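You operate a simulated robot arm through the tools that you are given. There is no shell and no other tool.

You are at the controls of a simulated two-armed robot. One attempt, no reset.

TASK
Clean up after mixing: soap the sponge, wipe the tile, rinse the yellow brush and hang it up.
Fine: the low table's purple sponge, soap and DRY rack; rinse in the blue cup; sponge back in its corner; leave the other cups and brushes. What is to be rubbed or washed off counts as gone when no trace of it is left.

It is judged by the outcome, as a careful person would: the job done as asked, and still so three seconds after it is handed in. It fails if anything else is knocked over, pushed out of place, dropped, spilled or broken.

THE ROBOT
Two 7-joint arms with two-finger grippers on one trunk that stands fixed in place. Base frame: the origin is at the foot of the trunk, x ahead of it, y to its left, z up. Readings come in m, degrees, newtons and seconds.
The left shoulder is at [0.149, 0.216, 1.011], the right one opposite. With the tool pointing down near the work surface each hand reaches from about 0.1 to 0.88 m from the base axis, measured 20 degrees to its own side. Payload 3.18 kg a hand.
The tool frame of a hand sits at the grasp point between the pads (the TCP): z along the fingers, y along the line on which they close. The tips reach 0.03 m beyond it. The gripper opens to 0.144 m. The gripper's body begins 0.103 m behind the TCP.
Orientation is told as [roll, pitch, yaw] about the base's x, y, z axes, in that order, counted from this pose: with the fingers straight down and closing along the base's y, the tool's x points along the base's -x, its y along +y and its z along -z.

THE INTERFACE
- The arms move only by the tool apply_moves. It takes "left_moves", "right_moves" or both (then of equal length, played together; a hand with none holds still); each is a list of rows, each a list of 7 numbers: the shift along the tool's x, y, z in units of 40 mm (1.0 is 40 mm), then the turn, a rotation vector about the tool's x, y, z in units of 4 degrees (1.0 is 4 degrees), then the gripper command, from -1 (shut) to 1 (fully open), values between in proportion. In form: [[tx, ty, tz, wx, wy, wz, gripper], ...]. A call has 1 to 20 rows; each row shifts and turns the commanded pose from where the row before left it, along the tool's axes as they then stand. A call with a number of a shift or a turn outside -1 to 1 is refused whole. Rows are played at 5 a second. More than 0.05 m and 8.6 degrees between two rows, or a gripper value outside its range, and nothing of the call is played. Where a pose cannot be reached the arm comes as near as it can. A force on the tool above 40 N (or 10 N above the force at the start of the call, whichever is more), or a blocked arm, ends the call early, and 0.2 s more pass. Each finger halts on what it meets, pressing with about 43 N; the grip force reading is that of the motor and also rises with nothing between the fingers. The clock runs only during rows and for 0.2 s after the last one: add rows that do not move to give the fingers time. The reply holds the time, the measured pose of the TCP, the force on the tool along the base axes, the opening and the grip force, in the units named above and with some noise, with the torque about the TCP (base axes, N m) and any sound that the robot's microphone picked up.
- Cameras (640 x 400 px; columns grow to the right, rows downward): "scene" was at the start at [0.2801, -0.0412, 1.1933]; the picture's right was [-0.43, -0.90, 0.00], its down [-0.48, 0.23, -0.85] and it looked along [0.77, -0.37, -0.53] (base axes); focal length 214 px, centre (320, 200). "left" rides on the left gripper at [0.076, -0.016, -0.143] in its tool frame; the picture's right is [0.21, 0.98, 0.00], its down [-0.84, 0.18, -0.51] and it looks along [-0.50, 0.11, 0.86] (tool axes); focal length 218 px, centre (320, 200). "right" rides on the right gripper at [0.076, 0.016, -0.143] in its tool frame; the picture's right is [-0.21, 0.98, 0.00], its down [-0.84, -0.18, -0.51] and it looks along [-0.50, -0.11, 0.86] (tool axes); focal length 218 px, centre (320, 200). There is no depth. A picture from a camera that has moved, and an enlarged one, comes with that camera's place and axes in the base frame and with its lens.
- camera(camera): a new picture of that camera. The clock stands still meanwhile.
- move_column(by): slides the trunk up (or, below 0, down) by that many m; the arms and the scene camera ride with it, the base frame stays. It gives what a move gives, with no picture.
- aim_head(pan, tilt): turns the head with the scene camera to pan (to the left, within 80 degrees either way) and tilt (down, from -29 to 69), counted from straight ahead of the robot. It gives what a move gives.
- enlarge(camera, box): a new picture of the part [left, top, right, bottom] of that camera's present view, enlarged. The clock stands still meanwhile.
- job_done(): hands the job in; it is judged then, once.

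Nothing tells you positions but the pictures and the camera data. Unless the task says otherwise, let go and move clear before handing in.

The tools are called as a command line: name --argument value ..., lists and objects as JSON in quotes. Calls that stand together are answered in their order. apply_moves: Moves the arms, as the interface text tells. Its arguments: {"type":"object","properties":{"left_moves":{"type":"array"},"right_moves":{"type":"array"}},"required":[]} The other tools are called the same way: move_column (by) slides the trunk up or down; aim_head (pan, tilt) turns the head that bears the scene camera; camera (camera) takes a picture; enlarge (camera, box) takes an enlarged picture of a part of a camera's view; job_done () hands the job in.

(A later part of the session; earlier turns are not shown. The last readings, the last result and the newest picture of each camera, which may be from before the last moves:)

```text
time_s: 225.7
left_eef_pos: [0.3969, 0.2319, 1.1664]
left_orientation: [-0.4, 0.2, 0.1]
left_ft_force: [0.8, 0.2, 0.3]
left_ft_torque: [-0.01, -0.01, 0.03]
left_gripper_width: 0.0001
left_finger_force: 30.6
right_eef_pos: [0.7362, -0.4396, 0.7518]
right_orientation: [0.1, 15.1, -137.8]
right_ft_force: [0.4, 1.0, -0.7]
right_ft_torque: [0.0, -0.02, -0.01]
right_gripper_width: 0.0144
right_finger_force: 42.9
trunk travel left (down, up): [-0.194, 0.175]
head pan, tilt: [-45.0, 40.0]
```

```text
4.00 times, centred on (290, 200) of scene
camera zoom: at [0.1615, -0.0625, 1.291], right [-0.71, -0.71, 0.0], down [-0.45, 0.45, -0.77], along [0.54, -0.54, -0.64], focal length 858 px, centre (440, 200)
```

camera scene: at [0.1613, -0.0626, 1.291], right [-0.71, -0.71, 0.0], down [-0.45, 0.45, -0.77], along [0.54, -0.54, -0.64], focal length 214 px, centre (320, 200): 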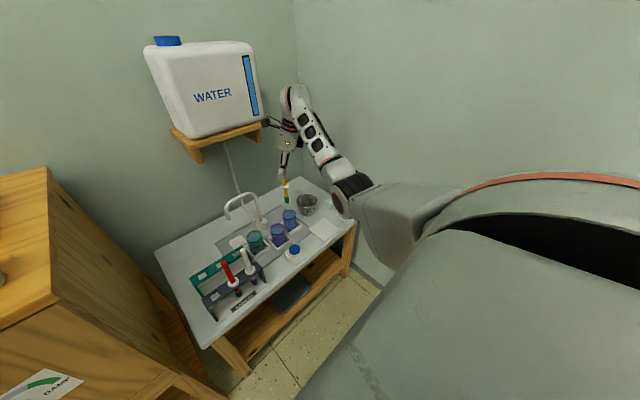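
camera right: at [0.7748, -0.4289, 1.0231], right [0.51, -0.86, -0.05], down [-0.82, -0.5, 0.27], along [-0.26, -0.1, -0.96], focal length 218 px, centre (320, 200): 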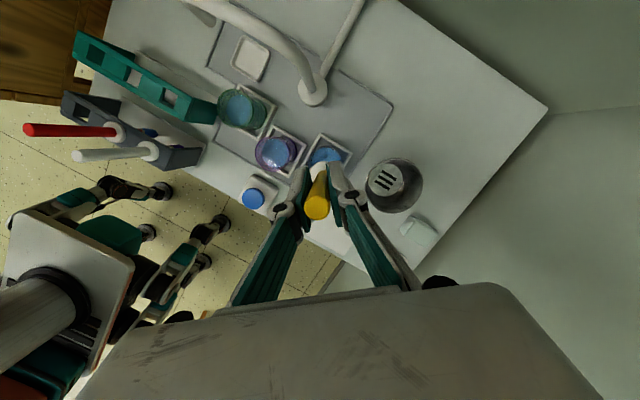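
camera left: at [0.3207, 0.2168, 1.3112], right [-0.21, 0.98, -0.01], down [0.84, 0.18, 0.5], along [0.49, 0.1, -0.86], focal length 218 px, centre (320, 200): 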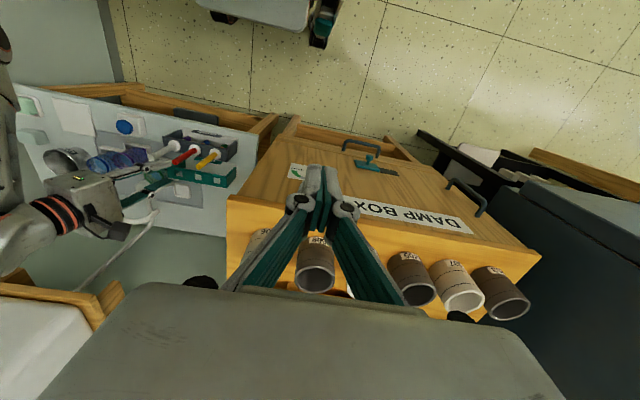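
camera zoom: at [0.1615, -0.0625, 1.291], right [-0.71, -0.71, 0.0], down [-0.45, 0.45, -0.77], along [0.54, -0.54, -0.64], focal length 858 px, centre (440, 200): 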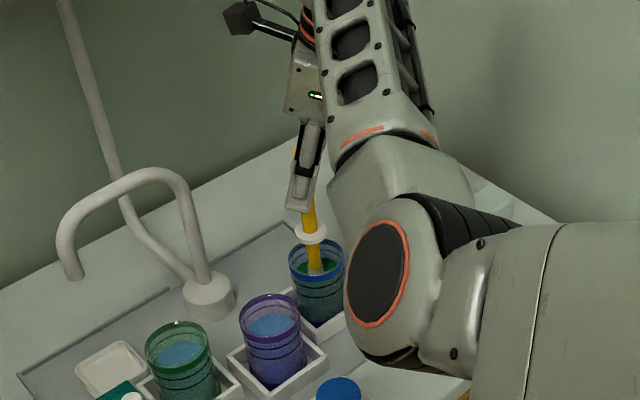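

The water is turning green, so the rinse works. Lifting the brush out to inspect the tip.

apply_moves --right_moves '[[0.26, 0, -0.966, 0, 0, 0, -1], [0.26, 0, -0.966, 0, 0, 0, -1], [0.26, 0, -0.966, 0, 0, 0, -1]]'

enlarge --camera "scene" --box '[240, 130, 360, 250]'

enlarge --camera "left" --box '[20, 120, 120, 200]'

```text
time_s: 226.5
left_eef_pos: [0.3968, 0.2328, 1.1674]
left_orientation: [-0.5, 0.0, 0.1]
left_ft_force: [-1.2, -0.1, 0.0]
left_ft_torque: [0.0, -0.06, 0.01]
left_gripper_width: 0.0
left_finger_force: 30.5
right_eef_pos: [0.7351, -0.4393, 0.8732]
right_orientation: [0.1, 15.2, -137.7]
right_ft_force: [-0.4, -0.4, 0.0]
right_ft_torque: [-0.04, -0.01, 0.0]
right_gripper_width: 0.0143
right_finger_force: 42.8
trunk travel left (down, up): [-0.194, 0.175]
head pan, tilt: [-45.0, 40.0]
```

```text
3.33 times, centred on (300, 190) of scene
camera zoom: at [0.1603, -0.062, 1.2914], right [-0.71, -0.71, 0.0], down [-0.45, 0.45, -0.77], along [0.54, -0.54, -0.64], focal length 715 px, centre (387, 233)
```

zoom: 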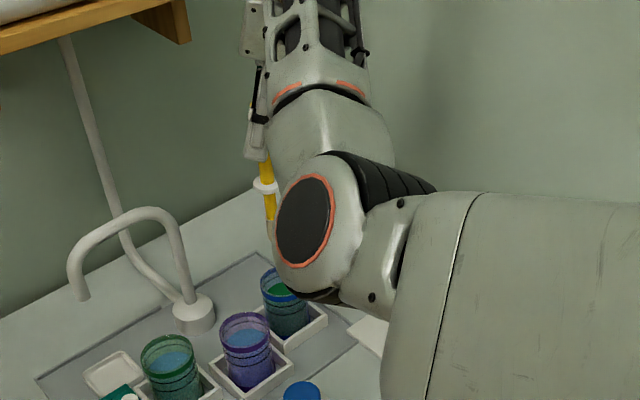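

```text
5.00 times, centred on (70, 160) of left
camera zoom: at [0.3195, 0.217, 1.3117], right [-0.21, 0.98, -0.01], down [0.84, 0.18, 0.5], along [0.49, 0.1, -0.86], focal length 1091 px, centre (1570, 400)
```

zoom: 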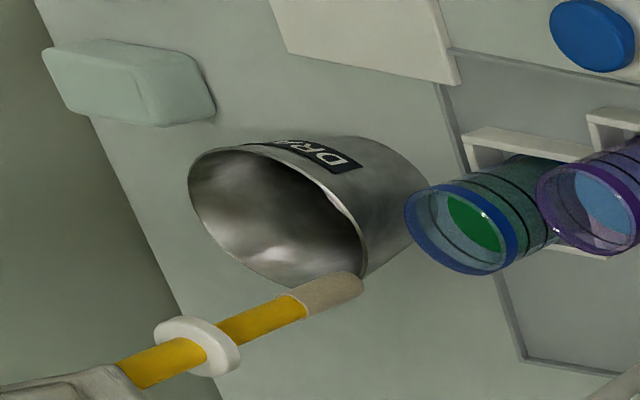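

The tip is completely clean (natural bristle), and the paint is in the blue cup's water. My elbow has crept inward meanwhile; turning the hand's yaw back (which pulled the elbow outward before) with the wrist held in place should restore it.

apply_moves --right_moves '[[0, -0.113, 0, 0.259, 0, -0.966, -1], [0, -0.113, 0, 0.259, 0, -0.966, -1], [0, -0.113, 0, 0.259, 0, -0.966, -1], [0, -0.113, 0, 0.259, 0, -0.966, -1], [0, -0.113, 0, 0.259, 0, -0.966, -1], [0, -0.113, 0, 0.259, 0, -0.966, -1], [0, -0.113, 0, 0.259, 0, -0.966, -1], [0, -0.113, 0, 0.259, 0, -0.966, -1], [0, -0.113, 0, 0.259, 0, -0.966, -1], [0, -0.113, 0, 0.259, 0, -0.966, -1], [0, -0.113, 0, 0.259, 0, -0.966, -1], [0, -0.113, 0, 0.259, 0, -0.966, -1]]'

camera --camera "scene"

```text
time_s: 229.3
left_eef_pos: [0.3977, 0.2324, 1.1654]
left_orientation: [-0.3, 0.2, 0.0]
left_ft_force: [-0.2, 0.1, 0.0]
left_ft_torque: [0.05, -0.01, -0.04]
left_gripper_width: 0.0
left_finger_force: 30.5
right_eef_pos: [0.6719, -0.4392, 0.8414]
right_orientation: [-3.1, 14.2, -92.3]
right_ft_force: [-0.3, 1.3, 0.5]
right_ft_torque: [-0.02, 0.0, -0.01]
right_gripper_width: 0.0144
right_finger_force: 42.8
trunk travel left (down, up): [-0.194, 0.175]
head pan, tilt: [-45.0, 40.0]
stopped in row 12 (right hand): the arm was blocked; the commanded pose is now the measured one
```

```text
taken
camera scene: at [0.1621, -0.0629, 1.2906], right [-0.71, -0.71, 0.0], down [-0.46, 0.45, -0.77], along [0.54, -0.54, -0.64], focal length 214 px, centre (320, 200)
```

scene: 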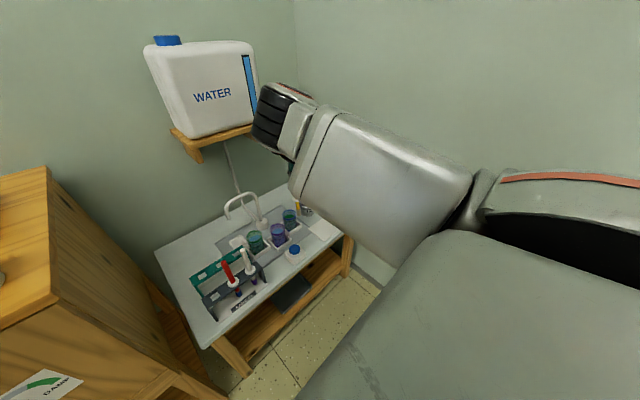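

The elbow has flipped to the raised side instead and touched its limit; the brush is still held, nothing touched. I'll move outward to free the arm, then repeat the full elbow manoeuvre that worked, holding the brush safely in the open.

apply_moves --right_moves '[[-0.44, -0.25, -0.55, 0, 0, 0, -1], [-0.44, -0.25, -0.55, 0, 0, 0, -1], [0, 0.113, 0, -0.259, 0, 0.966, -1], [0, 0.113, 0, -0.259, 0, 0.966, -1], [0, 0.113, 0, -0.259, 0, 0.966, -1], [0, 0.113, 0, -0.259, 0, 0.966, -1], [0, 0.113, 0, -0.259, 0, 0.966, -1], [0, 0.113, 0, -0.259, 0, 0.966, -1]]'

camera --camera "scene"

camera --camera "right"

```text
time_s: 231.1
left_eef_pos: [0.3968, 0.2316, 1.1669]
left_orientation: [-0.5, 0.2, 0.0]
left_ft_force: [0.4, -0.3, -0.9]
left_ft_torque: [0.0, -0.01, 0.03]
left_gripper_width: 0.0
left_finger_force: 30.5
right_eef_pos: [0.6797, -0.4863, 0.8784]
right_orientation: [-2.2, 13.0, -115.8]
right_ft_force: [-0.4, 1.3, 0.0]
right_ft_torque: [0.01, -0.02, 0.01]
right_gripper_width: 0.0144
right_finger_force: 42.9
trunk travel left (down, up): [-0.194, 0.175]
head pan, tilt: [-45.0, 40.0]
```

```text
taken
camera scene: at [0.1613, -0.0626, 1.2911], right [-0.71, -0.71, 0.0], down [-0.45, 0.45, -0.77], along [0.54, -0.54, -0.64], focal length 214 px, centre (320, 200)
```

scene: 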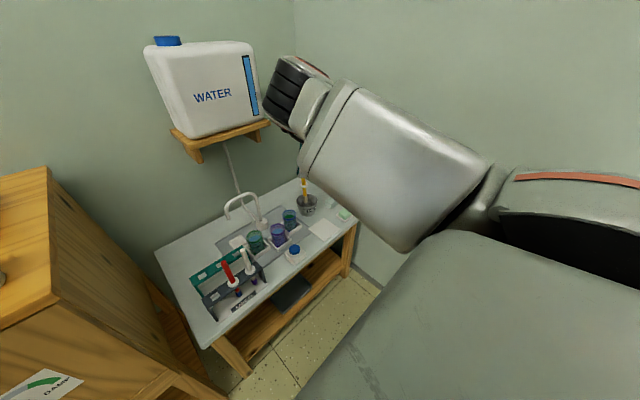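

```text
taken
camera right: at [0.718, -0.4565, 1.0336], right [0.79, -0.6, -0.08], down [-0.55, -0.77, 0.31], along [-0.25, -0.2, -0.95], focal length 218 px, centre (320, 200)
```

right: 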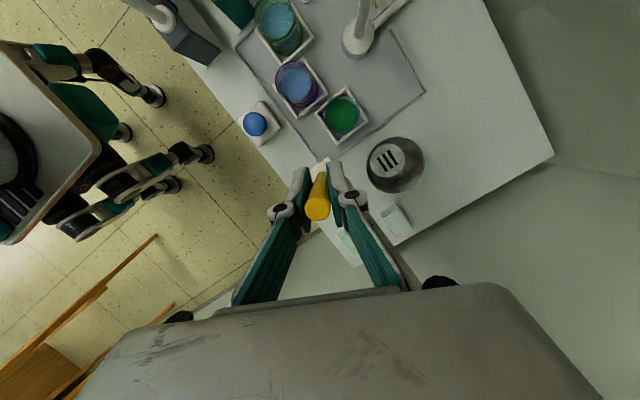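

I'll unwind the hand's spin with the wrist held in place (brush stays vertical and circles in free space).

apply_moves --right_moves '[[0, 0.113, 0, -0.259, 0, 0.966, -1], [0, 0.113, 0, -0.259, 0, 0.966, -1], [0, 0.113, 0, -0.259, 0, 0.966, -1], [0, 0.113, 0, -0.259, 0, 0.966, -1], [0, 0.113, 0, -0.259, 0, 0.966, -1], [0, 0.113, 0, -0.259, 0, 0.966, -1], [0, 0.113, 0, -0.259, 0, 0.966, -1], [0, 0.113, 0, -0.259, 0, 0.966, -1], [0, 0.113, 0, -0.259, 0, 0.966, -1], [0, 0.113, 0, -0.259, 0, 0.966, -1], [0, 0.113, 0, -0.259, 0, 0.966, -1], [0, 0.113, 0, -0.259, 0, 0.966, -1], [0, 0.113, 0, -0.259, 0, 0.966, -1], [0, 0.113, 0, -0.259, 0, 0.966, -1], [0, 0.113, 0, -0.259, 0, 0.966, -1], [0, 0.113, 0, -0.259, 0, 0.966, -1], [0, 0.113, 0, -0.259, 0, 0.966, -1], [0, 0.113, 0, -0.259, 0, 0.966, -1], [0, 0.113, 0, -0.259, 0, 0.966, -1], [0, 0.113, 0, -0.259, 0, 0.966, -1]]'

camera --camera "scene"

```text
time_s: 235.3
left_eef_pos: [0.3976, 0.2321, 1.1672]
left_orientation: [-0.3, 0.1, 0.1]
left_ft_force: [0.0, -0.1, -0.3]
left_ft_torque: [0.03, 0.01, 0.0]
left_gripper_width: 0.0
left_finger_force: 30.9
right_eef_pos: [0.7168, -0.5608, 0.8771]
right_orientation: [1.6, 12.6, 165.2]
right_ft_force: [0.1, -1.4, -1.2]
right_ft_torque: [0.0, -0.03, 0.04]
right_gripper_width: 0.0144
right_finger_force: 42.9
trunk travel left (down, up): [-0.194, 0.175]
head pan, tilt: [-45.0, 40.0]
```

```text
taken
camera scene: at [0.1615, -0.0626, 1.291], right [-0.71, -0.71, 0.0], down [-0.45, 0.45, -0.77], along [0.54, -0.54, -0.64], focal length 214 px, centre (320, 200)
```

scene: 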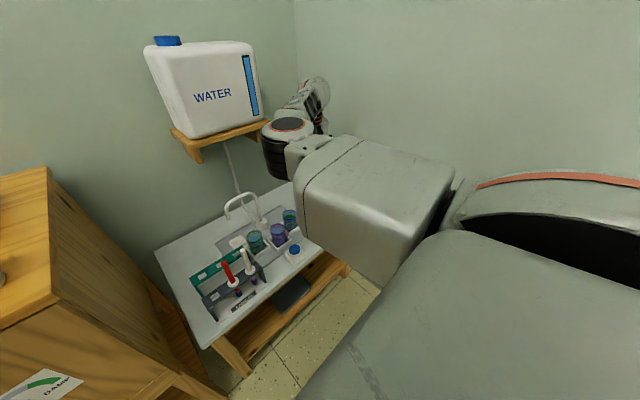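

Working as intended; continuing to unwind.

apply_moves --right_moves '[[0, 0.113, 0, -0.259, 0, 0.966, -1], [0, 0.113, 0, -0.259, 0, 0.966, -1], [0, 0.113, 0, -0.259, 0, 0.966, -1], [0, 0.113, 0, -0.259, 0, 0.966, -1], [0, 0.113, 0, -0.259, 0, 0.966, -1], [0, 0.113, 0, -0.259, 0, 0.966, -1], [0, 0.113, 0, -0.259, 0, 0.966, -1], [0, 0.113, 0, -0.259, 0, 0.966, -1], [0, 0.113, 0, -0.259, 0, 0.966, -1], [0, 0.113, 0, -0.259, 0, 0.966, -1], [0, 0.113, 0, -0.259, 0, 0.966, -1], [0, 0.113, 0, -0.259, 0, 0.966, -1], [0, 0.113, 0, -0.259, 0, 0.966, -1], [0, 0.113, 0, -0.259, 0, 0.966, -1], [0, 0.113, 0, -0.259, 0, 0.966, -1], [0, 0.113, 0, -0.259, 0, 0.966, -1], [0, 0.113, 0, -0.259, 0, 0.966, -1], [0, 0.113, 0, -0.259, 0, 0.966, -1], [0, 0.113, 0, -0.259, 0, 0.966, -1], [0, 0.113, 0, -0.259, 0, 0.966, -1]]'

camera --camera "scene"

camera --camera "right"

```text
time_s: 239.5
left_eef_pos: [0.3972, 0.2327, 1.1652]
left_orientation: [-0.4, 0.1, 0.0]
left_ft_force: [-0.6, 0.1, -0.9]
left_ft_torque: [0.01, 0.02, -0.03]
left_gripper_width: 0.0
left_finger_force: 30.8
right_eef_pos: [0.6511, -0.6105, 0.8823]
right_orientation: [2.9, 16.2, 85.6]
right_ft_force: [0.3, 0.7, 0.0]
right_ft_torque: [-0.01, 0.03, 0.03]
right_gripper_width: 0.0144
right_finger_force: 42.5
trunk travel left (down, up): [-0.194, 0.175]
head pan, tilt: [-45.0, 40.0]
```

```text
taken
camera scene: at [0.1613, -0.0626, 1.2911], right [-0.71, -0.71, 0.0], down [-0.45, 0.45, -0.77], along [0.54, -0.54, -0.64], focal length 214 px, centre (320, 200)
```

scene: 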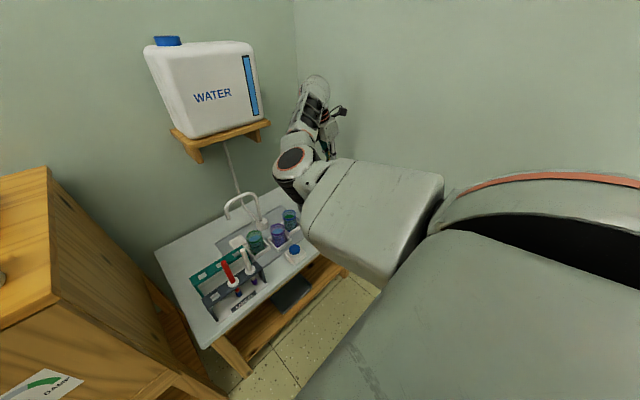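

```text
taken
camera right: at [0.6387, -0.6416, 1.041], right [-0.96, 0.29, -0.01], down [0.28, 0.93, 0.24], along [0.08, 0.23, -0.97], focal length 218 px, centre (320, 200)
```

right: 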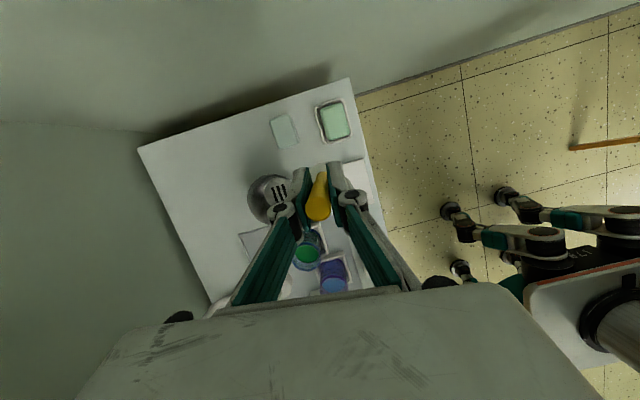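

Continuing the unwinding.

apply_moves --right_moves '[[0, 0.113, 0, -0.259, 0, 0.966, -1], [0, 0.113, 0, -0.259, 0, 0.966, -1], [0, 0.113, 0, -0.259, 0, 0.966, -1], [0, 0.113, 0, -0.259, 0, 0.966, -1], [0, 0.113, 0, -0.259, 0, 0.966, -1], [0, 0.113, 0, -0.259, 0, 0.966, -1], [0, 0.113, 0, -0.259, 0, 0.966, -1], [0, 0.113, 0, -0.259, 0, 0.966, -1], [0, 0.113, 0, -0.259, 0, 0.966, -1], [0, 0.113, 0, -0.259, 0, 0.966, -1], [0, 0.113, 0, -0.259, 0, 0.966, -1], [0, 0.113, 0, -0.259, 0, 0.966, -1], [0, 0.113, 0, -0.259, 0, 0.966, -1], [0, 0.113, 0, -0.259, 0, 0.966, -1], [0, 0.113, 0, -0.259, 0, 0.966, -1], [0, 0.113, 0, -0.259, 0, 0.966, -1], [0, 0.113, 0, -0.259, 0, 0.966, -1], [0, 0.113, 0, -0.259, 0, 0.966, -1], [0, 0.113, 0, -0.259, 0, 0.966, -1], [0, 0.113, 0, -0.259, 0, 0.966, -1]]'

camera --camera "scene"

```text
time_s: 243.7
left_eef_pos: [0.3977, 0.2309, 1.1666]
left_orientation: [-0.5, 0.1, 0.1]
left_ft_force: [0.7, 0.8, 0.7]
left_ft_torque: [-0.01, 0.01, -0.01]
left_gripper_width: 0.0
left_finger_force: 31.5
right_eef_pos: [0.5904, -0.5532, 0.8842]
right_orientation: [-0.7, 18.0, 4.6]
right_ft_force: [0.6, -0.2, -1.4]
right_ft_torque: [-0.01, 0.0, 0.02]
right_gripper_width: 0.0148
right_finger_force: 43.3
trunk travel left (down, up): [-0.194, 0.175]
head pan, tilt: [-45.0, 40.0]
```

```text
taken
camera scene: at [0.1614, -0.0625, 1.2911], right [-0.71, -0.71, 0.0], down [-0.45, 0.45, -0.77], along [0.54, -0.54, -0.64], focal length 214 px, centre (320, 200)
```

scene: 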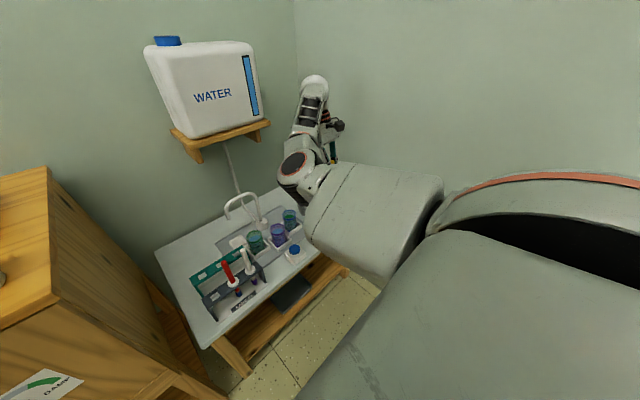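

apply_moves --right_moves '[[0, 0.113, 0, -0.29, 0, 0.956, -1], [0, 0.113, 0, -0.29, 0, 0.956, -1], [0, 0.113, 0, -0.29, 0, 0.956, -1], [0, 0.113, 0, -0.29, 0, 0.956, -1], [0, 0.113, 0, -0.29, 0, 0.956, -1], [0, 0.113, 0, -0.29, 0, 0.956, -1], [0, 0.113, 0, -0.29, 0, 0.956, -1], [0, 0.113, 0, -0.29, 0, 0.956, -1], [0, 0.113, 0, -0.29, 0, 0.956, -1], [0, 0.113, 0, -0.29, 0, 0.956, -1], [0, 0.113, 0, -0.29, 0, 0.956, -1], [0, 0.113, 0, -0.29, 0, 0.956, -1], [0, 0.113, 0, -0.29, 0, 0.956, -1], [0, 0.113, 0, -0.29, 0, 0.956, -1], [0, 0.113, 0, -0.29, 0, 0.956, -1], [0, 0.113, 0, -0.29, 0, 0.956, -1]]'

camera --camera "scene"

camera --camera "right"

```text
time_s: 247.1
left_eef_pos: [0.3979, 0.2323, 1.1669]
left_orientation: [-0.5, 0.1, 0.2]
left_ft_force: [-0.9, -0.1, 0.0]
left_ft_torque: [-0.01, -0.01, -0.01]
left_gripper_width: 0.0001
left_finger_force: 30.7
right_eef_pos: [0.6196, -0.4905, 0.8826]
right_orientation: [-1.1, 16.7, -59.3]
right_ft_force: [0.6, 0.1, 0.6]
right_ft_torque: [0.02, 0.01, 0.01]
right_gripper_width: 0.0144
right_finger_force: 43.1
trunk travel left (down, up): [-0.194, 0.175]
head pan, tilt: [-45.0, 40.0]
```

```text
taken
camera scene: at [0.1614, -0.0625, 1.291], right [-0.71, -0.71, 0.0], down [-0.45, 0.45, -0.77], along [0.54, -0.54, -0.64], focal length 214 px, centre (320, 200)
```

scene: 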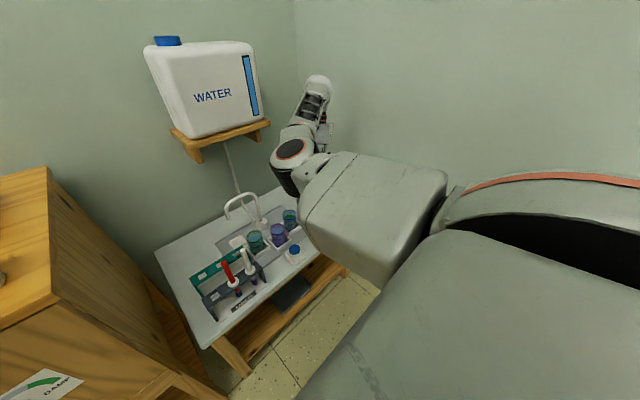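

```text
taken
camera right: at [0.6199, -0.4527, 1.041], right [0.94, 0.33, -0.08], down [0.34, -0.91, 0.25], along [0.01, -0.26, -0.97], focal length 218 px, centre (320, 200)
```

right: 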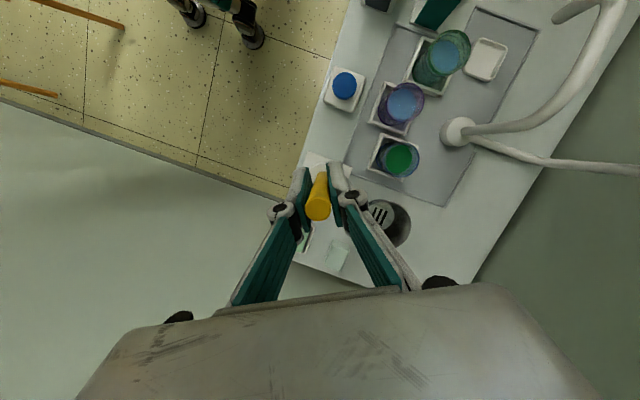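

The arm has come back to the mid posture. I'll raise the trunk in stages while drawing the hand back, to have room to tilt the hand (with the brush) away from the walls.

apply_moves --right_moves '[[0.18, -0.7, 0.05, 0, 0, 0, -1]]'

move_column --by 0.035

apply_moves --right_moves '[[0.18, -0.7, 0.05, 0, 0, 0, -1]]'

move_column --by 0.035

apply_moves --right_moves '[[0.18, -0.7, 0.05, 0, 0, 0, -1]]'

move_column --by 0.035

camera --camera "scene"

```text
time_s: 247.5
left_eef_pos: [0.3959, 0.2323, 1.1669]
left_orientation: [-0.4, 0.1, 0.1]
left_ft_force: [-0.9, 0.4, -0.1]
left_ft_torque: [-0.02, -0.02, 0.02]
left_gripper_width: 0.0002
left_finger_force: 30.9
right_eef_pos: [0.5918, -0.5013, 0.8835]
right_orientation: [-1.2, 16.7, -59.3]
right_ft_force: [-0.6, 0.2, -0.4]
right_ft_torque: [-0.02, -0.02, -0.01]
right_gripper_width: 0.0144
right_finger_force: 42.6
trunk travel left (down, up): [-0.194, 0.175]
head pan, tilt: [-45.0, 40.0]
```

```text
time_s: 248.3
left_eef_pos: [0.3985, 0.2319, 1.2001]
left_orientation: [-0.5, 0.2, 0.1]
left_ft_force: [-0.2, 0.7, -0.5]
left_ft_torque: [-0.01, 0.08, -0.01]
left_gripper_width: 0.0
left_finger_force: 30.4
right_eef_pos: [0.5926, -0.5, 0.9168]
right_orientation: [-1.4, 16.8, -59.2]
right_ft_force: [-0.1, 0.4, -1.1]
right_ft_torque: [-0.02, 0.03, -0.04]
right_gripper_width: 0.0145
right_finger_force: 43.0
trunk travel left (down, up): [-0.229, 0.14]
head pan, tilt: [-45.0, 40.0]
```

```text
time_s: 248.7
left_eef_pos: [0.397, 0.232, 1.2025]
left_orientation: [-0.5, 0.1, 0.1]
left_ft_force: [-0.1, 0.2, -1.0]
left_ft_torque: [-0.03, 0.02, -0.02]
left_gripper_width: 0.0
left_finger_force: 30.9
right_eef_pos: [0.5634, -0.5065, 0.9186]
right_orientation: [-1.4, 16.7, -59.3]
right_ft_force: [-0.9, 0.8, -1.0]
right_ft_torque: [0.0, -0.02, 0.0]
right_gripper_width: 0.0145
right_finger_force: 42.6
trunk travel left (down, up): [-0.229, 0.14]
head pan, tilt: [-45.0, 40.0]
```

```text
time_s: 249.5
left_eef_pos: [0.3977, 0.2325, 1.235]
left_orientation: [-0.2, 0.2, 0.1]
left_ft_force: [0.9, 0.6, 0.1]
left_ft_torque: [0.01, 0.04, 0.0]
left_gripper_width: 0.0001
left_finger_force: 31.2
right_eef_pos: [0.5638, -0.5078, 0.953]
right_orientation: [-1.4, 16.7, -59.3]
right_ft_force: [0.9, -0.7, -0.4]
right_ft_torque: [-0.02, 0.03, 0.01]
right_gripper_width: 0.0147
right_finger_force: 42.8
trunk travel left (down, up): [-0.264, 0.105]
head pan, tilt: [-45.0, 40.0]
```

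```text
time_s: 249.9
left_eef_pos: [0.3976, 0.2322, 1.2367]
left_orientation: [-0.4, 0.0, 0.1]
left_ft_force: [-0.6, 0.2, 0.8]
left_ft_torque: [0.0, 0.0, 0.01]
left_gripper_width: 0.0
left_finger_force: 30.8
right_eef_pos: [0.5368, -0.5156, 0.9564]
right_orientation: [-1.3, 16.7, -59.3]
right_ft_force: [-0.2, 0.3, -1.1]
right_ft_torque: [0.02, -0.02, -0.04]
right_gripper_width: 0.0144
right_finger_force: 43.5
trunk travel left (down, up): [-0.264, 0.105]
head pan, tilt: [-45.0, 40.0]
```

```text
time_s: 250.7
left_eef_pos: [0.3983, 0.2324, 1.2705]
left_orientation: [-0.3, 0.2, 0.1]
left_ft_force: [0.9, -0.6, -0.1]
left_ft_torque: [0.05, -0.03, -0.01]
left_gripper_width: 0.0
left_finger_force: 31.1
right_eef_pos: [0.5368, -0.5159, 0.988]
right_orientation: [-1.3, 16.7, -59.2]
right_ft_force: [0.9, 1.0, -0.2]
right_ft_torque: [0.01, 0.0, 0.01]
right_gripper_width: 0.0148
right_finger_force: 43.6
trunk travel left (down, up): [-0.299, 0.07]
head pan, tilt: [-45.0, 40.0]
```

```text
taken
camera scene: at [0.1053, -0.0625, 1.3998], right [-0.71, -0.71, 0.0], down [-0.45, 0.45, -0.77], along [0.54, -0.54, -0.64], focal length 214 px, centre (320, 200)
```

scene: 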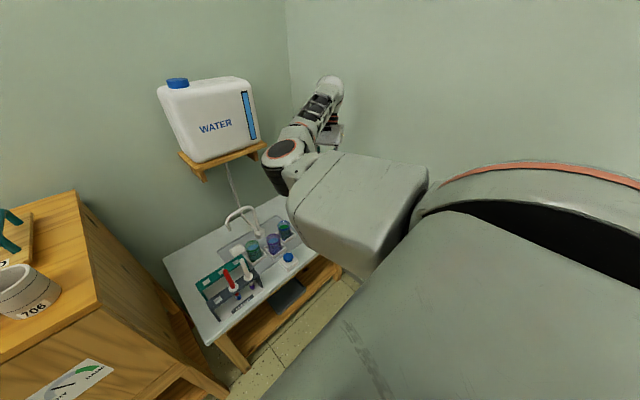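

Room is adequate here. Now tilting the hand forward-outward (aimed between the walls) about the wrist, half-way first.

apply_moves --right_moves '[[-0.354, 0.254, 0, -0.582, -0.813, 0, -1], [-0.354, 0.254, 0, -0.582, -0.813, 0, -1], [-0.354, 0.254, 0, -0.582, -0.813, 0, -1], [-0.354, 0.254, 0, -0.582, -0.813, 0, -1], [-0.354, 0.254, 0, -0.582, -0.813, 0, -1], [-0.354, 0.254, 0, -0.582, -0.813, 0, -1], [-0.354, 0.254, 0, -0.582, -0.813, 0, -1], [-0.354, 0.254, 0, -0.582, -0.813, 0, -1], [-0.354, 0.254, 0, -0.582, -0.813, 0, -1], [-0.354, 0.254, 0, -0.582, -0.813, 0, -1]]'

camera --camera "scene"

camera --camera "right"

```text
time_s: 252.9
left_eef_pos: [0.3971, 0.2311, 1.2725]
left_orientation: [-0.4, 0.1, 0.1]
left_ft_force: [0.1, 0.4, -0.2]
left_ft_torque: [0.0, 0.0, 0.01]
left_gripper_width: 0.0002
left_finger_force: 30.7
right_eef_pos: [0.6906, -0.5886, 1.0009]
right_orientation: [22.7, -15.1, -65.2]
right_ft_force: [0.1, 0.0, -0.4]
right_ft_torque: [0.02, 0.05, 0.0]
right_gripper_width: 0.0148
right_finger_force: 42.9
trunk travel left (down, up): [-0.299, 0.07]
head pan, tilt: [-45.0, 40.0]
```

```text
taken
camera scene: at [0.105, -0.0625, 1.3999], right [-0.71, -0.71, 0.0], down [-0.45, 0.45, -0.77], along [0.54, -0.54, -0.64], focal length 214 px, centre (320, 200)
```

scene: 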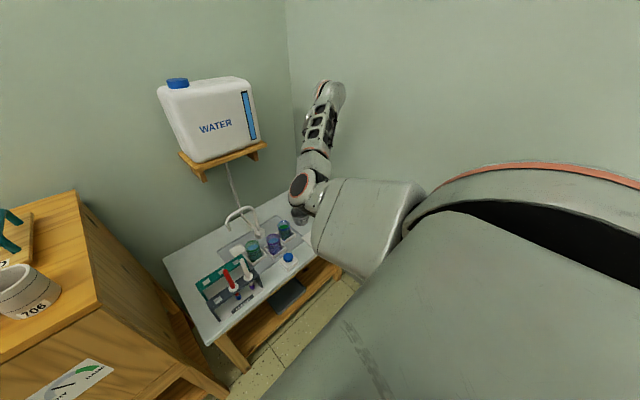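

```text
taken
camera right: at [0.6087, -0.505, 1.1146], right [0.86, 0.28, 0.42], down [-0.03, -0.8, 0.6], along [0.5, -0.53, -0.68], focal length 218 px, centre (320, 200)
```

right: 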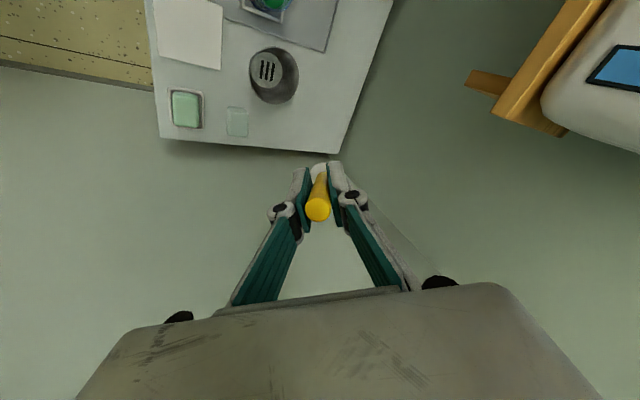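

The elbow is already dropping. Continuing the tilt.

apply_moves --right_moves '[[-0.354, 0.254, 0, -0.582, -0.813, 0, -1], [-0.354, 0.254, 0, -0.582, -0.813, 0, -1], [-0.354, 0.254, 0, -0.582, -0.813, 0, -1], [-0.354, 0.254, 0, -0.582, -0.813, 0, -1], [-0.354, 0.254, 0, -0.582, -0.813, 0, -1], [-0.354, 0.254, 0, -0.582, -0.813, 0, -1], [-0.354, 0.254, 0, -0.582, -0.813, 0, -1], [-0.354, 0.254, 0, -0.582, -0.813, 0, -1]]'

camera --camera "scene"

camera --camera "right"

```text
time_s: 254.7
left_eef_pos: [0.3973, 0.2316, 1.2717]
left_orientation: [-0.3, 0.1, 0.1]
left_ft_force: [0.6, 0.1, 0.7]
left_ft_torque: [-0.01, 0.03, -0.01]
left_gripper_width: 0.0
left_finger_force: 31.0
right_eef_pos: [0.7812, -0.6444, 1.0871]
right_orientation: [48.9, -36.2, -82.0]
right_ft_force: [0.4, -0.4, 0.4]
right_ft_torque: [0.01, 0.01, 0.02]
right_gripper_width: 0.0146
right_finger_force: 43.3
trunk travel left (down, up): [-0.299, 0.07]
head pan, tilt: [-45.0, 40.0]
```

```text
taken
camera scene: at [0.1049, -0.0626, 1.3999], right [-0.71, -0.71, 0.0], down [-0.45, 0.45, -0.77], along [0.54, -0.54, -0.64], focal length 214 px, centre (320, 200)
```

scene: 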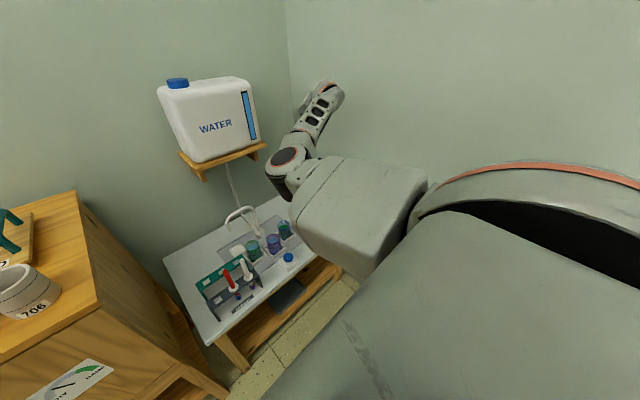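

```text
taken
camera right: at [0.6692, -0.5341, 1.1272], right [0.6, 0.36, 0.72], down [-0.42, -0.63, 0.66], along [0.68, -0.69, -0.23], focal length 218 px, centre (320, 200)
```

right: 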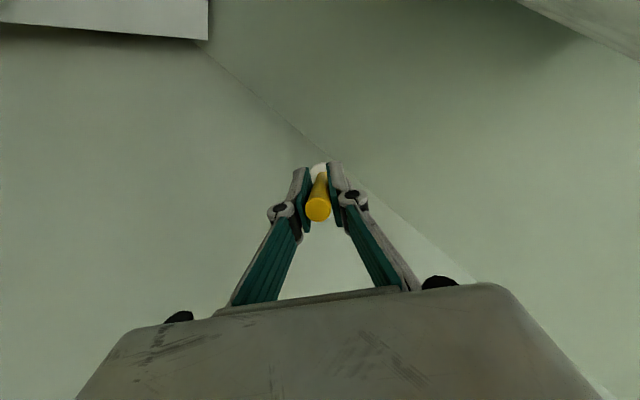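

Now the spin that swings the elbow down and outward, in stages.

apply_moves --right_moves '[[0, 0, 0, 0, 0, -1, -1], [0, 0, 0, 0, 0, -1, -1], [0, 0, 0, 0, 0, -1, -1], [0, 0, 0, 0, 0, -1, -1], [0, 0, 0, 0, 0, -1, -1], [0, 0, 0, 0, 0, -1, -1], [0, 0, 0, 0, 0, -1, -1], [0, 0, 0, 0, 0, -1, -1], [0, 0, 0, 0, 0, -1, -1], [0, 0, 0, 0, 0, -1, -1], [0, 0, 0, 0, 0, -1, -1], [0, 0, 0, 0, 0, -1, -1], [0, 0, 0, 0, 0, -1, -1], [0, 0, 0, 0, 0, -1, -1], [0, 0, 0, 0, 0, -1, -1], [0, 0, 0, 0, 0, -1, -1], [0, 0, 0, 0, 0, -1, -1], [0, 0, 0, 0, 0, -1, -1], [0, 0, 0, 0, 0, -1, -1], [0, 0, 0, 0, 0, -1, -1]]'

camera --camera "scene"

camera --camera "right"

```text
time_s: 258.9
left_eef_pos: [0.3963, 0.2333, 1.2713]
left_orientation: [-0.4, 0.1, 0.0]
left_ft_force: [-0.4, -0.6, 0.0]
left_ft_torque: [0.03, 0.02, 0.02]
left_gripper_width: 0.0
left_finger_force: 30.7
right_eef_pos: [0.7823, -0.6438, 1.0867]
right_orientation: [-42.0, -44.5, 33.0]
right_ft_force: [-0.9, 0.8, -0.6]
right_ft_torque: [0.0, 0.07, -0.03]
right_gripper_width: 0.0142
right_finger_force: 42.9
trunk travel left (down, up): [-0.299, 0.07]
head pan, tilt: [-45.0, 40.0]
```

```text
taken
camera scene: at [0.105, -0.0626, 1.3999], right [-0.71, -0.71, 0.0], down [-0.45, 0.45, -0.77], along [0.54, -0.54, -0.64], focal length 214 px, centre (320, 200)
```

scene: 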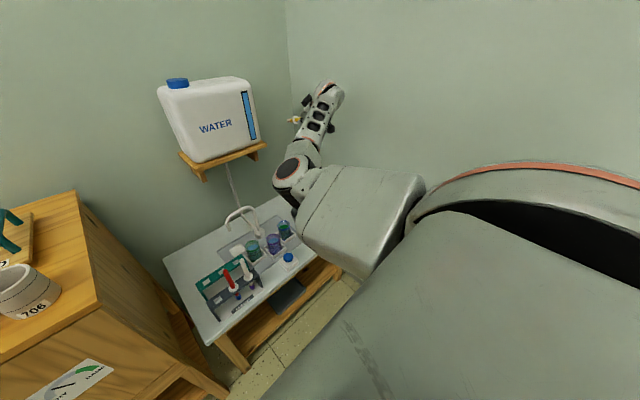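

```text
taken
camera right: at [0.6218, -0.619, 1.1013], right [0.11, 0.94, -0.32], down [0.1, 0.31, 0.95], along [0.99, -0.14, -0.06], focal length 218 px, centre (320, 200)
```

right: 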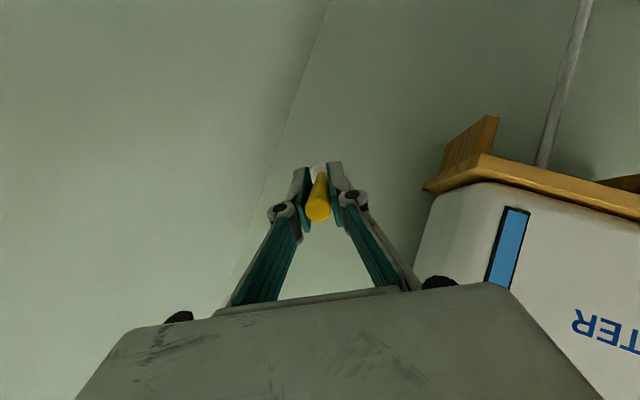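

Continuing.

apply_moves --right_moves '[[0, 0, 0, 0, 0, -1, -1], [0, 0, 0, 0, 0, -1, -1], [0, 0, 0, 0, 0, -1, -1], [0, 0, 0, 0, 0, -1, -1], [0, 0, 0, 0, 0, -1, -1], [0, 0, 0, 0, 0, -1, -1], [0, 0, 0, 0, 0, -1, -1], [0, 0, 0, 0, 0, -1, -1], [0, 0, 0, 0, 0, -1, -1], [0, 0, 0, 0, 0, -1, -1], [0, 0, 0, 0, 0, -1, -1], [0, 0, 0, 0, 0, -1, -1], [0, 0, 0, 0, 0, -1, -1], [0, 0, 0, 0, 0, -1, -1], [0, 0, 0, 0, 0, -1, -1], [0, 0, 0, 0, 0, -1, -1], [0, 0, 0, 0, 0, -1, -1], [0, 0, 0, 0, 0, -1, -1], [0, 0, 0, 0, 0, -1, -1], [0, 0, 0, 0, 0, -1, -1]]'

camera --camera "scene"

```text
time_s: 263.1
left_eef_pos: [0.397, 0.2327, 1.2718]
left_orientation: [-0.4, 0.1, 0.0]
left_ft_force: [-0.2, 0.5, 0.1]
left_ft_torque: [0.01, 0.0, 0.01]
left_gripper_width: 0.0
left_finger_force: 30.7
right_eef_pos: [0.7824, -0.6442, 1.0873]
right_orientation: [-55.6, 20.3, 84.3]
right_ft_force: [-0.3, 0.7, -0.4]
right_ft_torque: [-0.01, 0.04, 0.01]
right_gripper_width: 0.0144
right_finger_force: 42.9
trunk travel left (down, up): [-0.299, 0.07]
head pan, tilt: [-45.0, 40.0]
```

```text
taken
camera scene: at [0.105, -0.0626, 1.3999], right [-0.71, -0.71, 0.0], down [-0.45, 0.45, -0.77], along [0.54, -0.54, -0.64], focal length 214 px, centre (320, 200)
```

scene: 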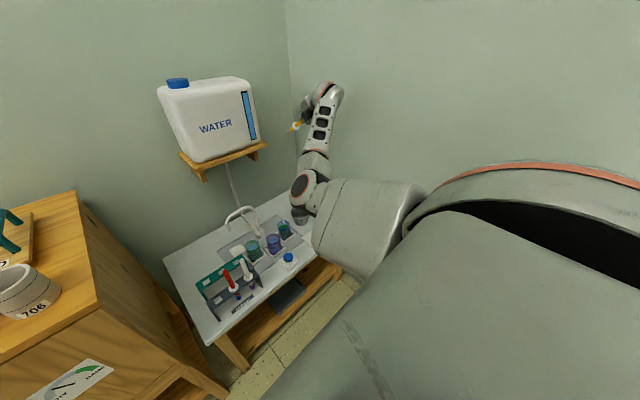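

apply_moves --right_moves '[[0, 0, 0, 0, 0, -1, -1], [0, 0, 0, 0, 0, -1, -1], [0, 0, 0, 0, 0, -1, -1], [0, 0, 0, 0, 0, -1, -1], [0, 0, 0, 0, 0, -1, -1], [0, 0, 0, 0, 0, -1, -1], [0, 0, 0, 0, 0, -1, -1], [0, 0, 0, 0, 0, -1, -1], [0, 0, 0, 0, 0, -1, -1], [0, 0, 0, 0, 0, -1, -1], [0, 0, 0, 0, 0, -1, -1], [0, 0, 0, 0, 0, -1, -1], [0, 0, 0, 0, 0, -1, -1], [0, 0, 0, 0, 0, -1, -1], [0, 0, 0, 0, 0, -1, -1], [0, 0, 0, 0, 0, -1, -1], [0, 0, 0, 0, 0, -1, -1], [0, 0, 0, 0, 0, -1, -1], [0, 0, 0, 0, 0, -1, -1], [0, 0, 0, 0, 0, -1, -1]]'

camera --camera "scene"

apply_moves --right_moves '[[0, 0, 0, 0, 0, -1, -1], [0, 0, 0, 0, 0, -1, -1], [0, 0, 0, 0, 0, -1, -1], [0, 0, 0, 0, 0, -1, -1], [0, 0, 0, 0, 0, -1, -1], [0, 0, 0, 0, 0, -1, -1], [0, 0, 0, 0, 0, -1, -1], [0, 0, 0, 0, 0, -1, -1], [0, 0, 0, 0, 0, -1, -1], [0, 0, 0, 0, 0, -1, -1], [0, 0, 0, 0, 0, -1, -1], [0, 0, 0, 0, 0, -1, -1], [0, 0, 0, 0, 0, -1, -1], [0, 0, 0, 0, 0, -1, -1], [0, 0, 0, 0, 0, -1, -1], [0, 0, 0, 0, 0, -1, -1], [0, 0, 0, 0, 0, -1, -1], [0, 0, 0, 0, 0, -1, -1]]'

camera --camera "scene"

```text
time_s: 267.3
left_eef_pos: [0.397, 0.2318, 1.2726]
left_orientation: [-0.4, 0.1, 0.1]
left_ft_force: [-0.3, -0.4, 0.0]
left_ft_torque: [-0.01, 0.03, 0.0]
left_gripper_width: 0.0
left_finger_force: 30.4
right_eef_pos: [0.7826, -0.6446, 1.0874]
right_orientation: [21.3, 55.2, -173.6]
right_ft_force: [-0.5, -0.2, -0.2]
right_ft_torque: [0.0, 0.0, 0.0]
right_gripper_width: 0.0147
right_finger_force: 42.8
trunk travel left (down, up): [-0.299, 0.07]
head pan, tilt: [-45.0, 40.0]
```

```text
taken
camera scene: at [0.105, -0.0626, 1.3999], right [-0.71, -0.71, 0.0], down [-0.45, 0.45, -0.77], along [0.54, -0.54, -0.64], focal length 214 px, centre (320, 200)
```

scene: 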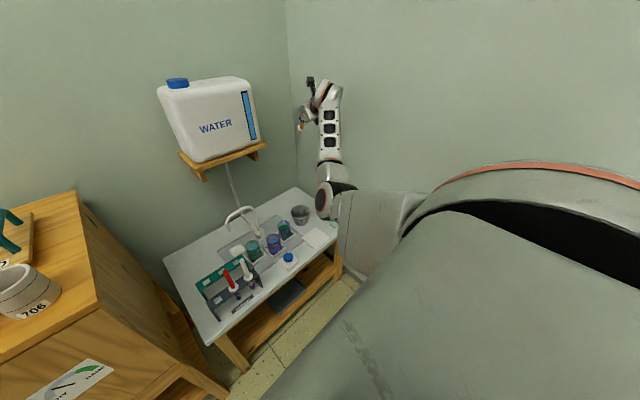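

```text
time_s: 271.1
left_eef_pos: [0.3975, 0.2327, 1.2722]
left_orientation: [-0.4, 0.0, 0.1]
left_ft_force: [-0.4, -0.3, 0.1]
left_ft_torque: [0.04, -0.03, -0.03]
left_gripper_width: 0.0001
left_finger_force: 30.9
right_eef_pos: [0.7824, -0.6428, 1.0869]
right_orientation: [57.9, 3.1, -111.1]
right_ft_force: [0.1, 0.4, 0.3]
right_ft_torque: [0.01, 0.04, 0.0]
right_gripper_width: 0.0143
right_finger_force: 42.8
trunk travel left (down, up): [-0.299, 0.07]
head pan, tilt: [-45.0, 40.0]
```

```text
taken
camera scene: at [0.105, -0.0626, 1.3999], right [-0.71, -0.71, 0.0], down [-0.45, 0.45, -0.77], along [0.54, -0.54, -0.64], focal length 214 px, centre (320, 200)
```

scene: 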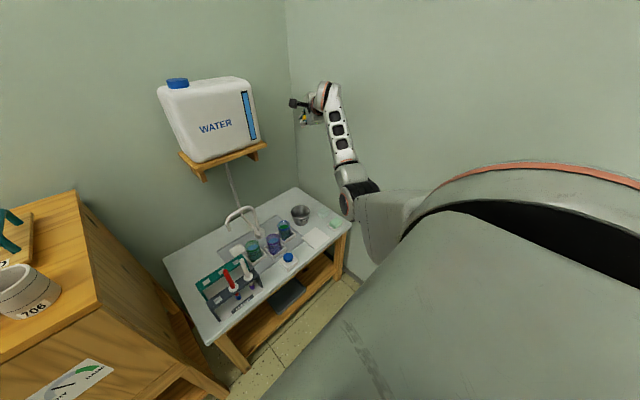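

apply_moves --right_moves '[[0, 0, 0, 0, 0, -1, -1], [0, 0, 0, 0, 0, -1, -1], [0, 0, 0, 0, 0, -1, -1], [0, 0, 0, 0, 0, -1, -1], [0, 0, 0, 0, 0, -1, -1], [0, 0, 0, 0, 0, -1, -1], [0, 0, 0, 0, 0, -1, -1], [0, 0, 0, 0, 0, -1, -1], [0, 0, 0, 0, 0, -1, -1], [0, 0, 0, 0, 0, -1, -1], [0, 0, 0, 0, 0, -1, -1], [0, 0, 0, 0, 0, -1, -1]]'

camera --camera "scene"

```text
time_s: 273.7
left_eef_pos: [0.3969, 0.2333, 1.2716]
left_orientation: [-0.5, 0.0, 0.1]
left_ft_force: [-0.2, -0.4, -0.3]
left_ft_torque: [0.0, -0.01, -0.02]
left_gripper_width: 0.0001
left_finger_force: 30.5
right_eef_pos: [0.7808, -0.6438, 1.0869]
right_orientation: [49.0, -36.2, -81.8]
right_ft_force: [0.4, 0.1, 0.3]
right_ft_torque: [0.02, 0.03, 0.0]
right_gripper_width: 0.0145
right_finger_force: 43.0
trunk travel left (down, up): [-0.299, 0.07]
head pan, tilt: [-45.0, 40.0]
```

```text
taken
camera scene: at [0.105, -0.0625, 1.3999], right [-0.71, -0.71, 0.0], down [-0.45, 0.45, -0.77], along [0.54, -0.54, -0.64], focal length 214 px, centre (320, 200)
```

scene: 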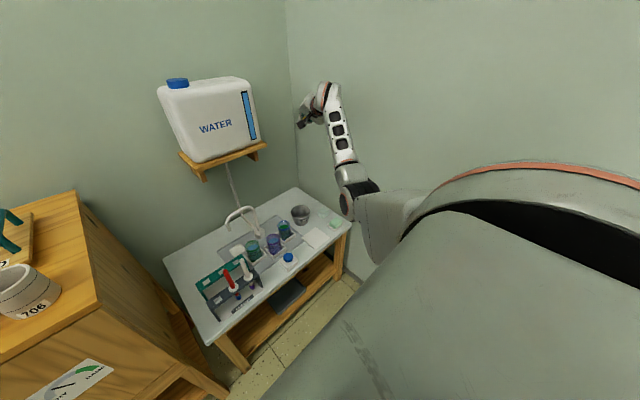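

A full turn: same hand pose, but the elbow is now below-outside instead of inside. A little further.

apply_moves --right_moves '[[0, 0, 0, 0, 0, -1, -1], [0, 0, 0, 0, 0, -1, -1], [0, 0, 0, 0, 0, -1, -1], [0, 0, 0, 0, 0, -1, -1], [0, 0, 0, 0, 0, -1, -1], [0, 0, 0, 0, 0, -1, -1], [0, 0, 0, 0, 0, -1, -1], [0, 0, 0, 0, 0, -1, -1], [0, 0, 0, 0, 0, -1, -1], [0, 0, 0, 0, 0, -1, -1]]'

camera --camera "scene"

```text
time_s: 275.9
left_eef_pos: [0.397, 0.2319, 1.2721]
left_orientation: [-0.5, 0.1, 0.1]
left_ft_force: [0.2, -0.8, -0.2]
left_ft_torque: [-0.03, 0.02, 0.02]
left_gripper_width: 0.0003
left_finger_force: 30.9
right_eef_pos: [0.7942, -0.4924, 1.068]
right_orientation: [9.0, -58.2, -31.0]
right_ft_force: [-0.4, -0.3, 0.8]
right_ft_torque: [-0.01, -0.02, 0.02]
right_gripper_width: 0.0145
right_finger_force: 42.5
right hand out of reach, approached as far as the arm can: row 3, 4, 5, 6, 7, 8, 9, 10
trunk travel left (down, up): [-0.299, 0.07]
head pan, tilt: [-45.0, 40.0]
```

```text
taken
camera scene: at [0.1051, -0.0624, 1.3999], right [-0.71, -0.71, 0.0], down [-0.45, 0.45, -0.77], along [0.54, -0.54, -0.64], focal length 214 px, centre (320, 200)
```

scene: 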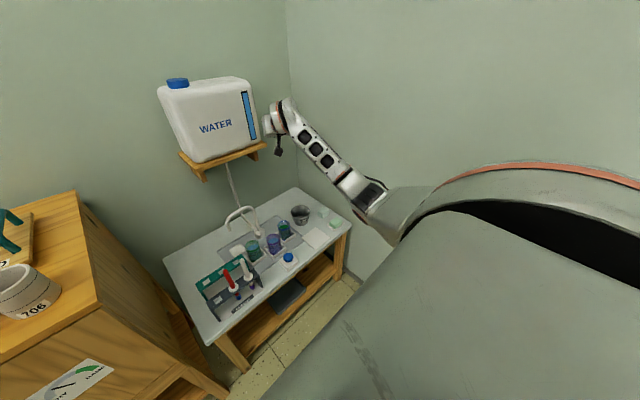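

The spin limit is reached and the elbow is well outside; the hand has shifted inward a little near the tank side, so I'll ease outward while backing off the spin limit.

apply_moves --right_moves '[[0.03, -0.6, -0.15, 0, 0, 0.5, -1], [0.03, -0.6, -0.15, 0, 0, 0.5, -1], [0, 0, 0, 0, 0, 1, -1], [0, 0, 0, 0, 0, 1, -1], [0, 0, 0, 0, 0, 1, -1]]'

camera --camera "scene"

camera --camera "right"

```text
time_s: 277.1
left_eef_pos: [0.3979, 0.2323, 1.2711]
left_orientation: [-0.5, 0.0, 0.1]
left_ft_force: [-0.2, -0.2, 0.3]
left_ft_torque: [0.0, -0.01, -0.03]
left_gripper_width: 0.0
left_finger_force: 30.7
right_eef_pos: [0.7635, -0.5084, 1.0607]
right_orientation: [30.8, -51.8, -56.3]
right_ft_force: [0.3, -0.5, -0.2]
right_ft_torque: [-0.01, 0.02, 0.04]
right_gripper_width: 0.0143
right_finger_force: 43.7
right hand out of reach, approached as far as the arm can: row 1, 2
trunk travel left (down, up): [-0.299, 0.07]
head pan, tilt: [-45.0, 40.0]
```

```text
taken
camera scene: at [0.1051, -0.0624, 1.3999], right [-0.71, -0.71, 0.0], down [-0.45, 0.45, -0.77], along [0.54, -0.54, -0.64], focal length 214 px, centre (320, 200)
```

scene: 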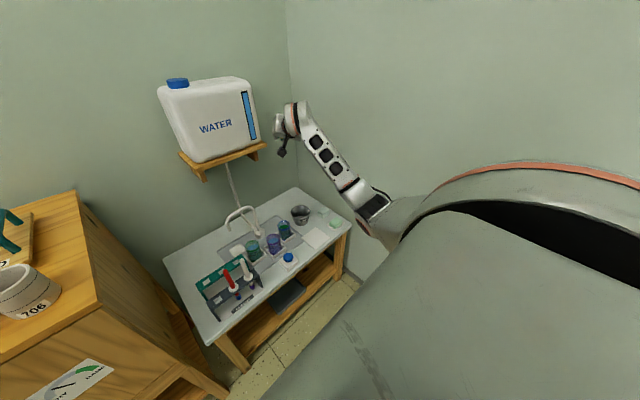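

```text
taken
camera right: at [0.6313, -0.4148, 1.0824], right [0.55, 0.69, 0.47], down [-0.21, -0.44, 0.87], along [0.81, -0.58, -0.1], focal length 218 px, centre (320, 200)
```

right: 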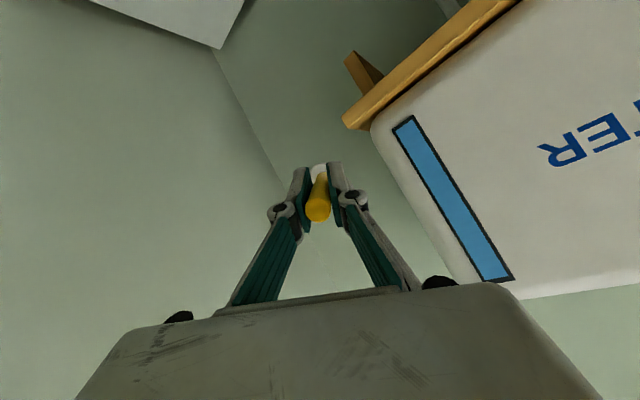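

Now rotating the hand back so that the brush hangs vertical again (wrist held in place, spin unwinding at the same time).

apply_moves --right_moves '[[0.285, -0.197, 0, 0.451, 0.654, 0.608, -1], [0.285, -0.197, 0, 0.451, 0.654, 0.608, -1], [0.285, -0.197, 0, 0.451, 0.654, 0.608, -1], [0.285, -0.197, 0, 0.451, 0.654, 0.608, -1], [0.285, -0.197, 0, 0.451, 0.654, 0.608, -1], [0.285, -0.197, 0, 0.451, 0.654, 0.608, -1], [0.285, -0.197, 0, 0.451, 0.654, 0.608, -1], [0.285, -0.197, 0, 0.451, 0.654, 0.608, -1], [0.285, -0.197, 0, 0.451, 0.654, 0.608, -1], [0.285, -0.197, 0, 0.451, 0.654, 0.608, -1]]'

camera --camera "scene"

```text
time_s: 279.3
left_eef_pos: [0.3966, 0.2315, 1.2719]
left_orientation: [-0.4, 0.1, 0.1]
left_ft_force: [0.4, 0.4, -0.3]
left_ft_torque: [0.03, -0.01, 0.01]
left_gripper_width: 0.0
left_finger_force: 30.7
right_eef_pos: [0.6695, -0.4796, 0.9672]
right_orientation: [19.9, -17.8, -69.1]
right_ft_force: [-0.7, -0.1, 0.1]
right_ft_torque: [0.01, -0.01, -0.02]
right_gripper_width: 0.0144
right_finger_force: 43.4
trunk travel left (down, up): [-0.299, 0.07]
head pan, tilt: [-45.0, 40.0]
```

```text
taken
camera scene: at [0.105, -0.0626, 1.3999], right [-0.71, -0.71, 0.0], down [-0.45, 0.45, -0.77], along [0.54, -0.54, -0.64], focal length 214 px, centre (320, 200)
```

scene: 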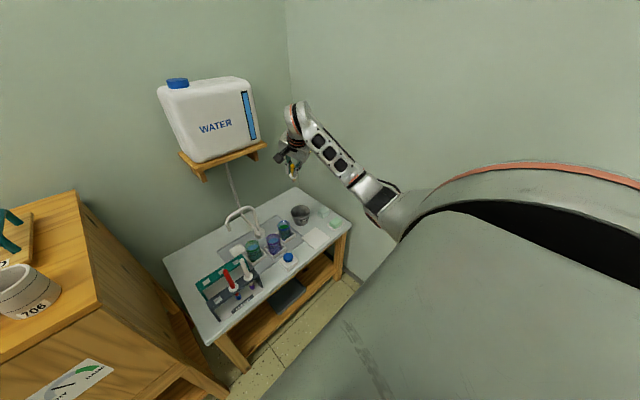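

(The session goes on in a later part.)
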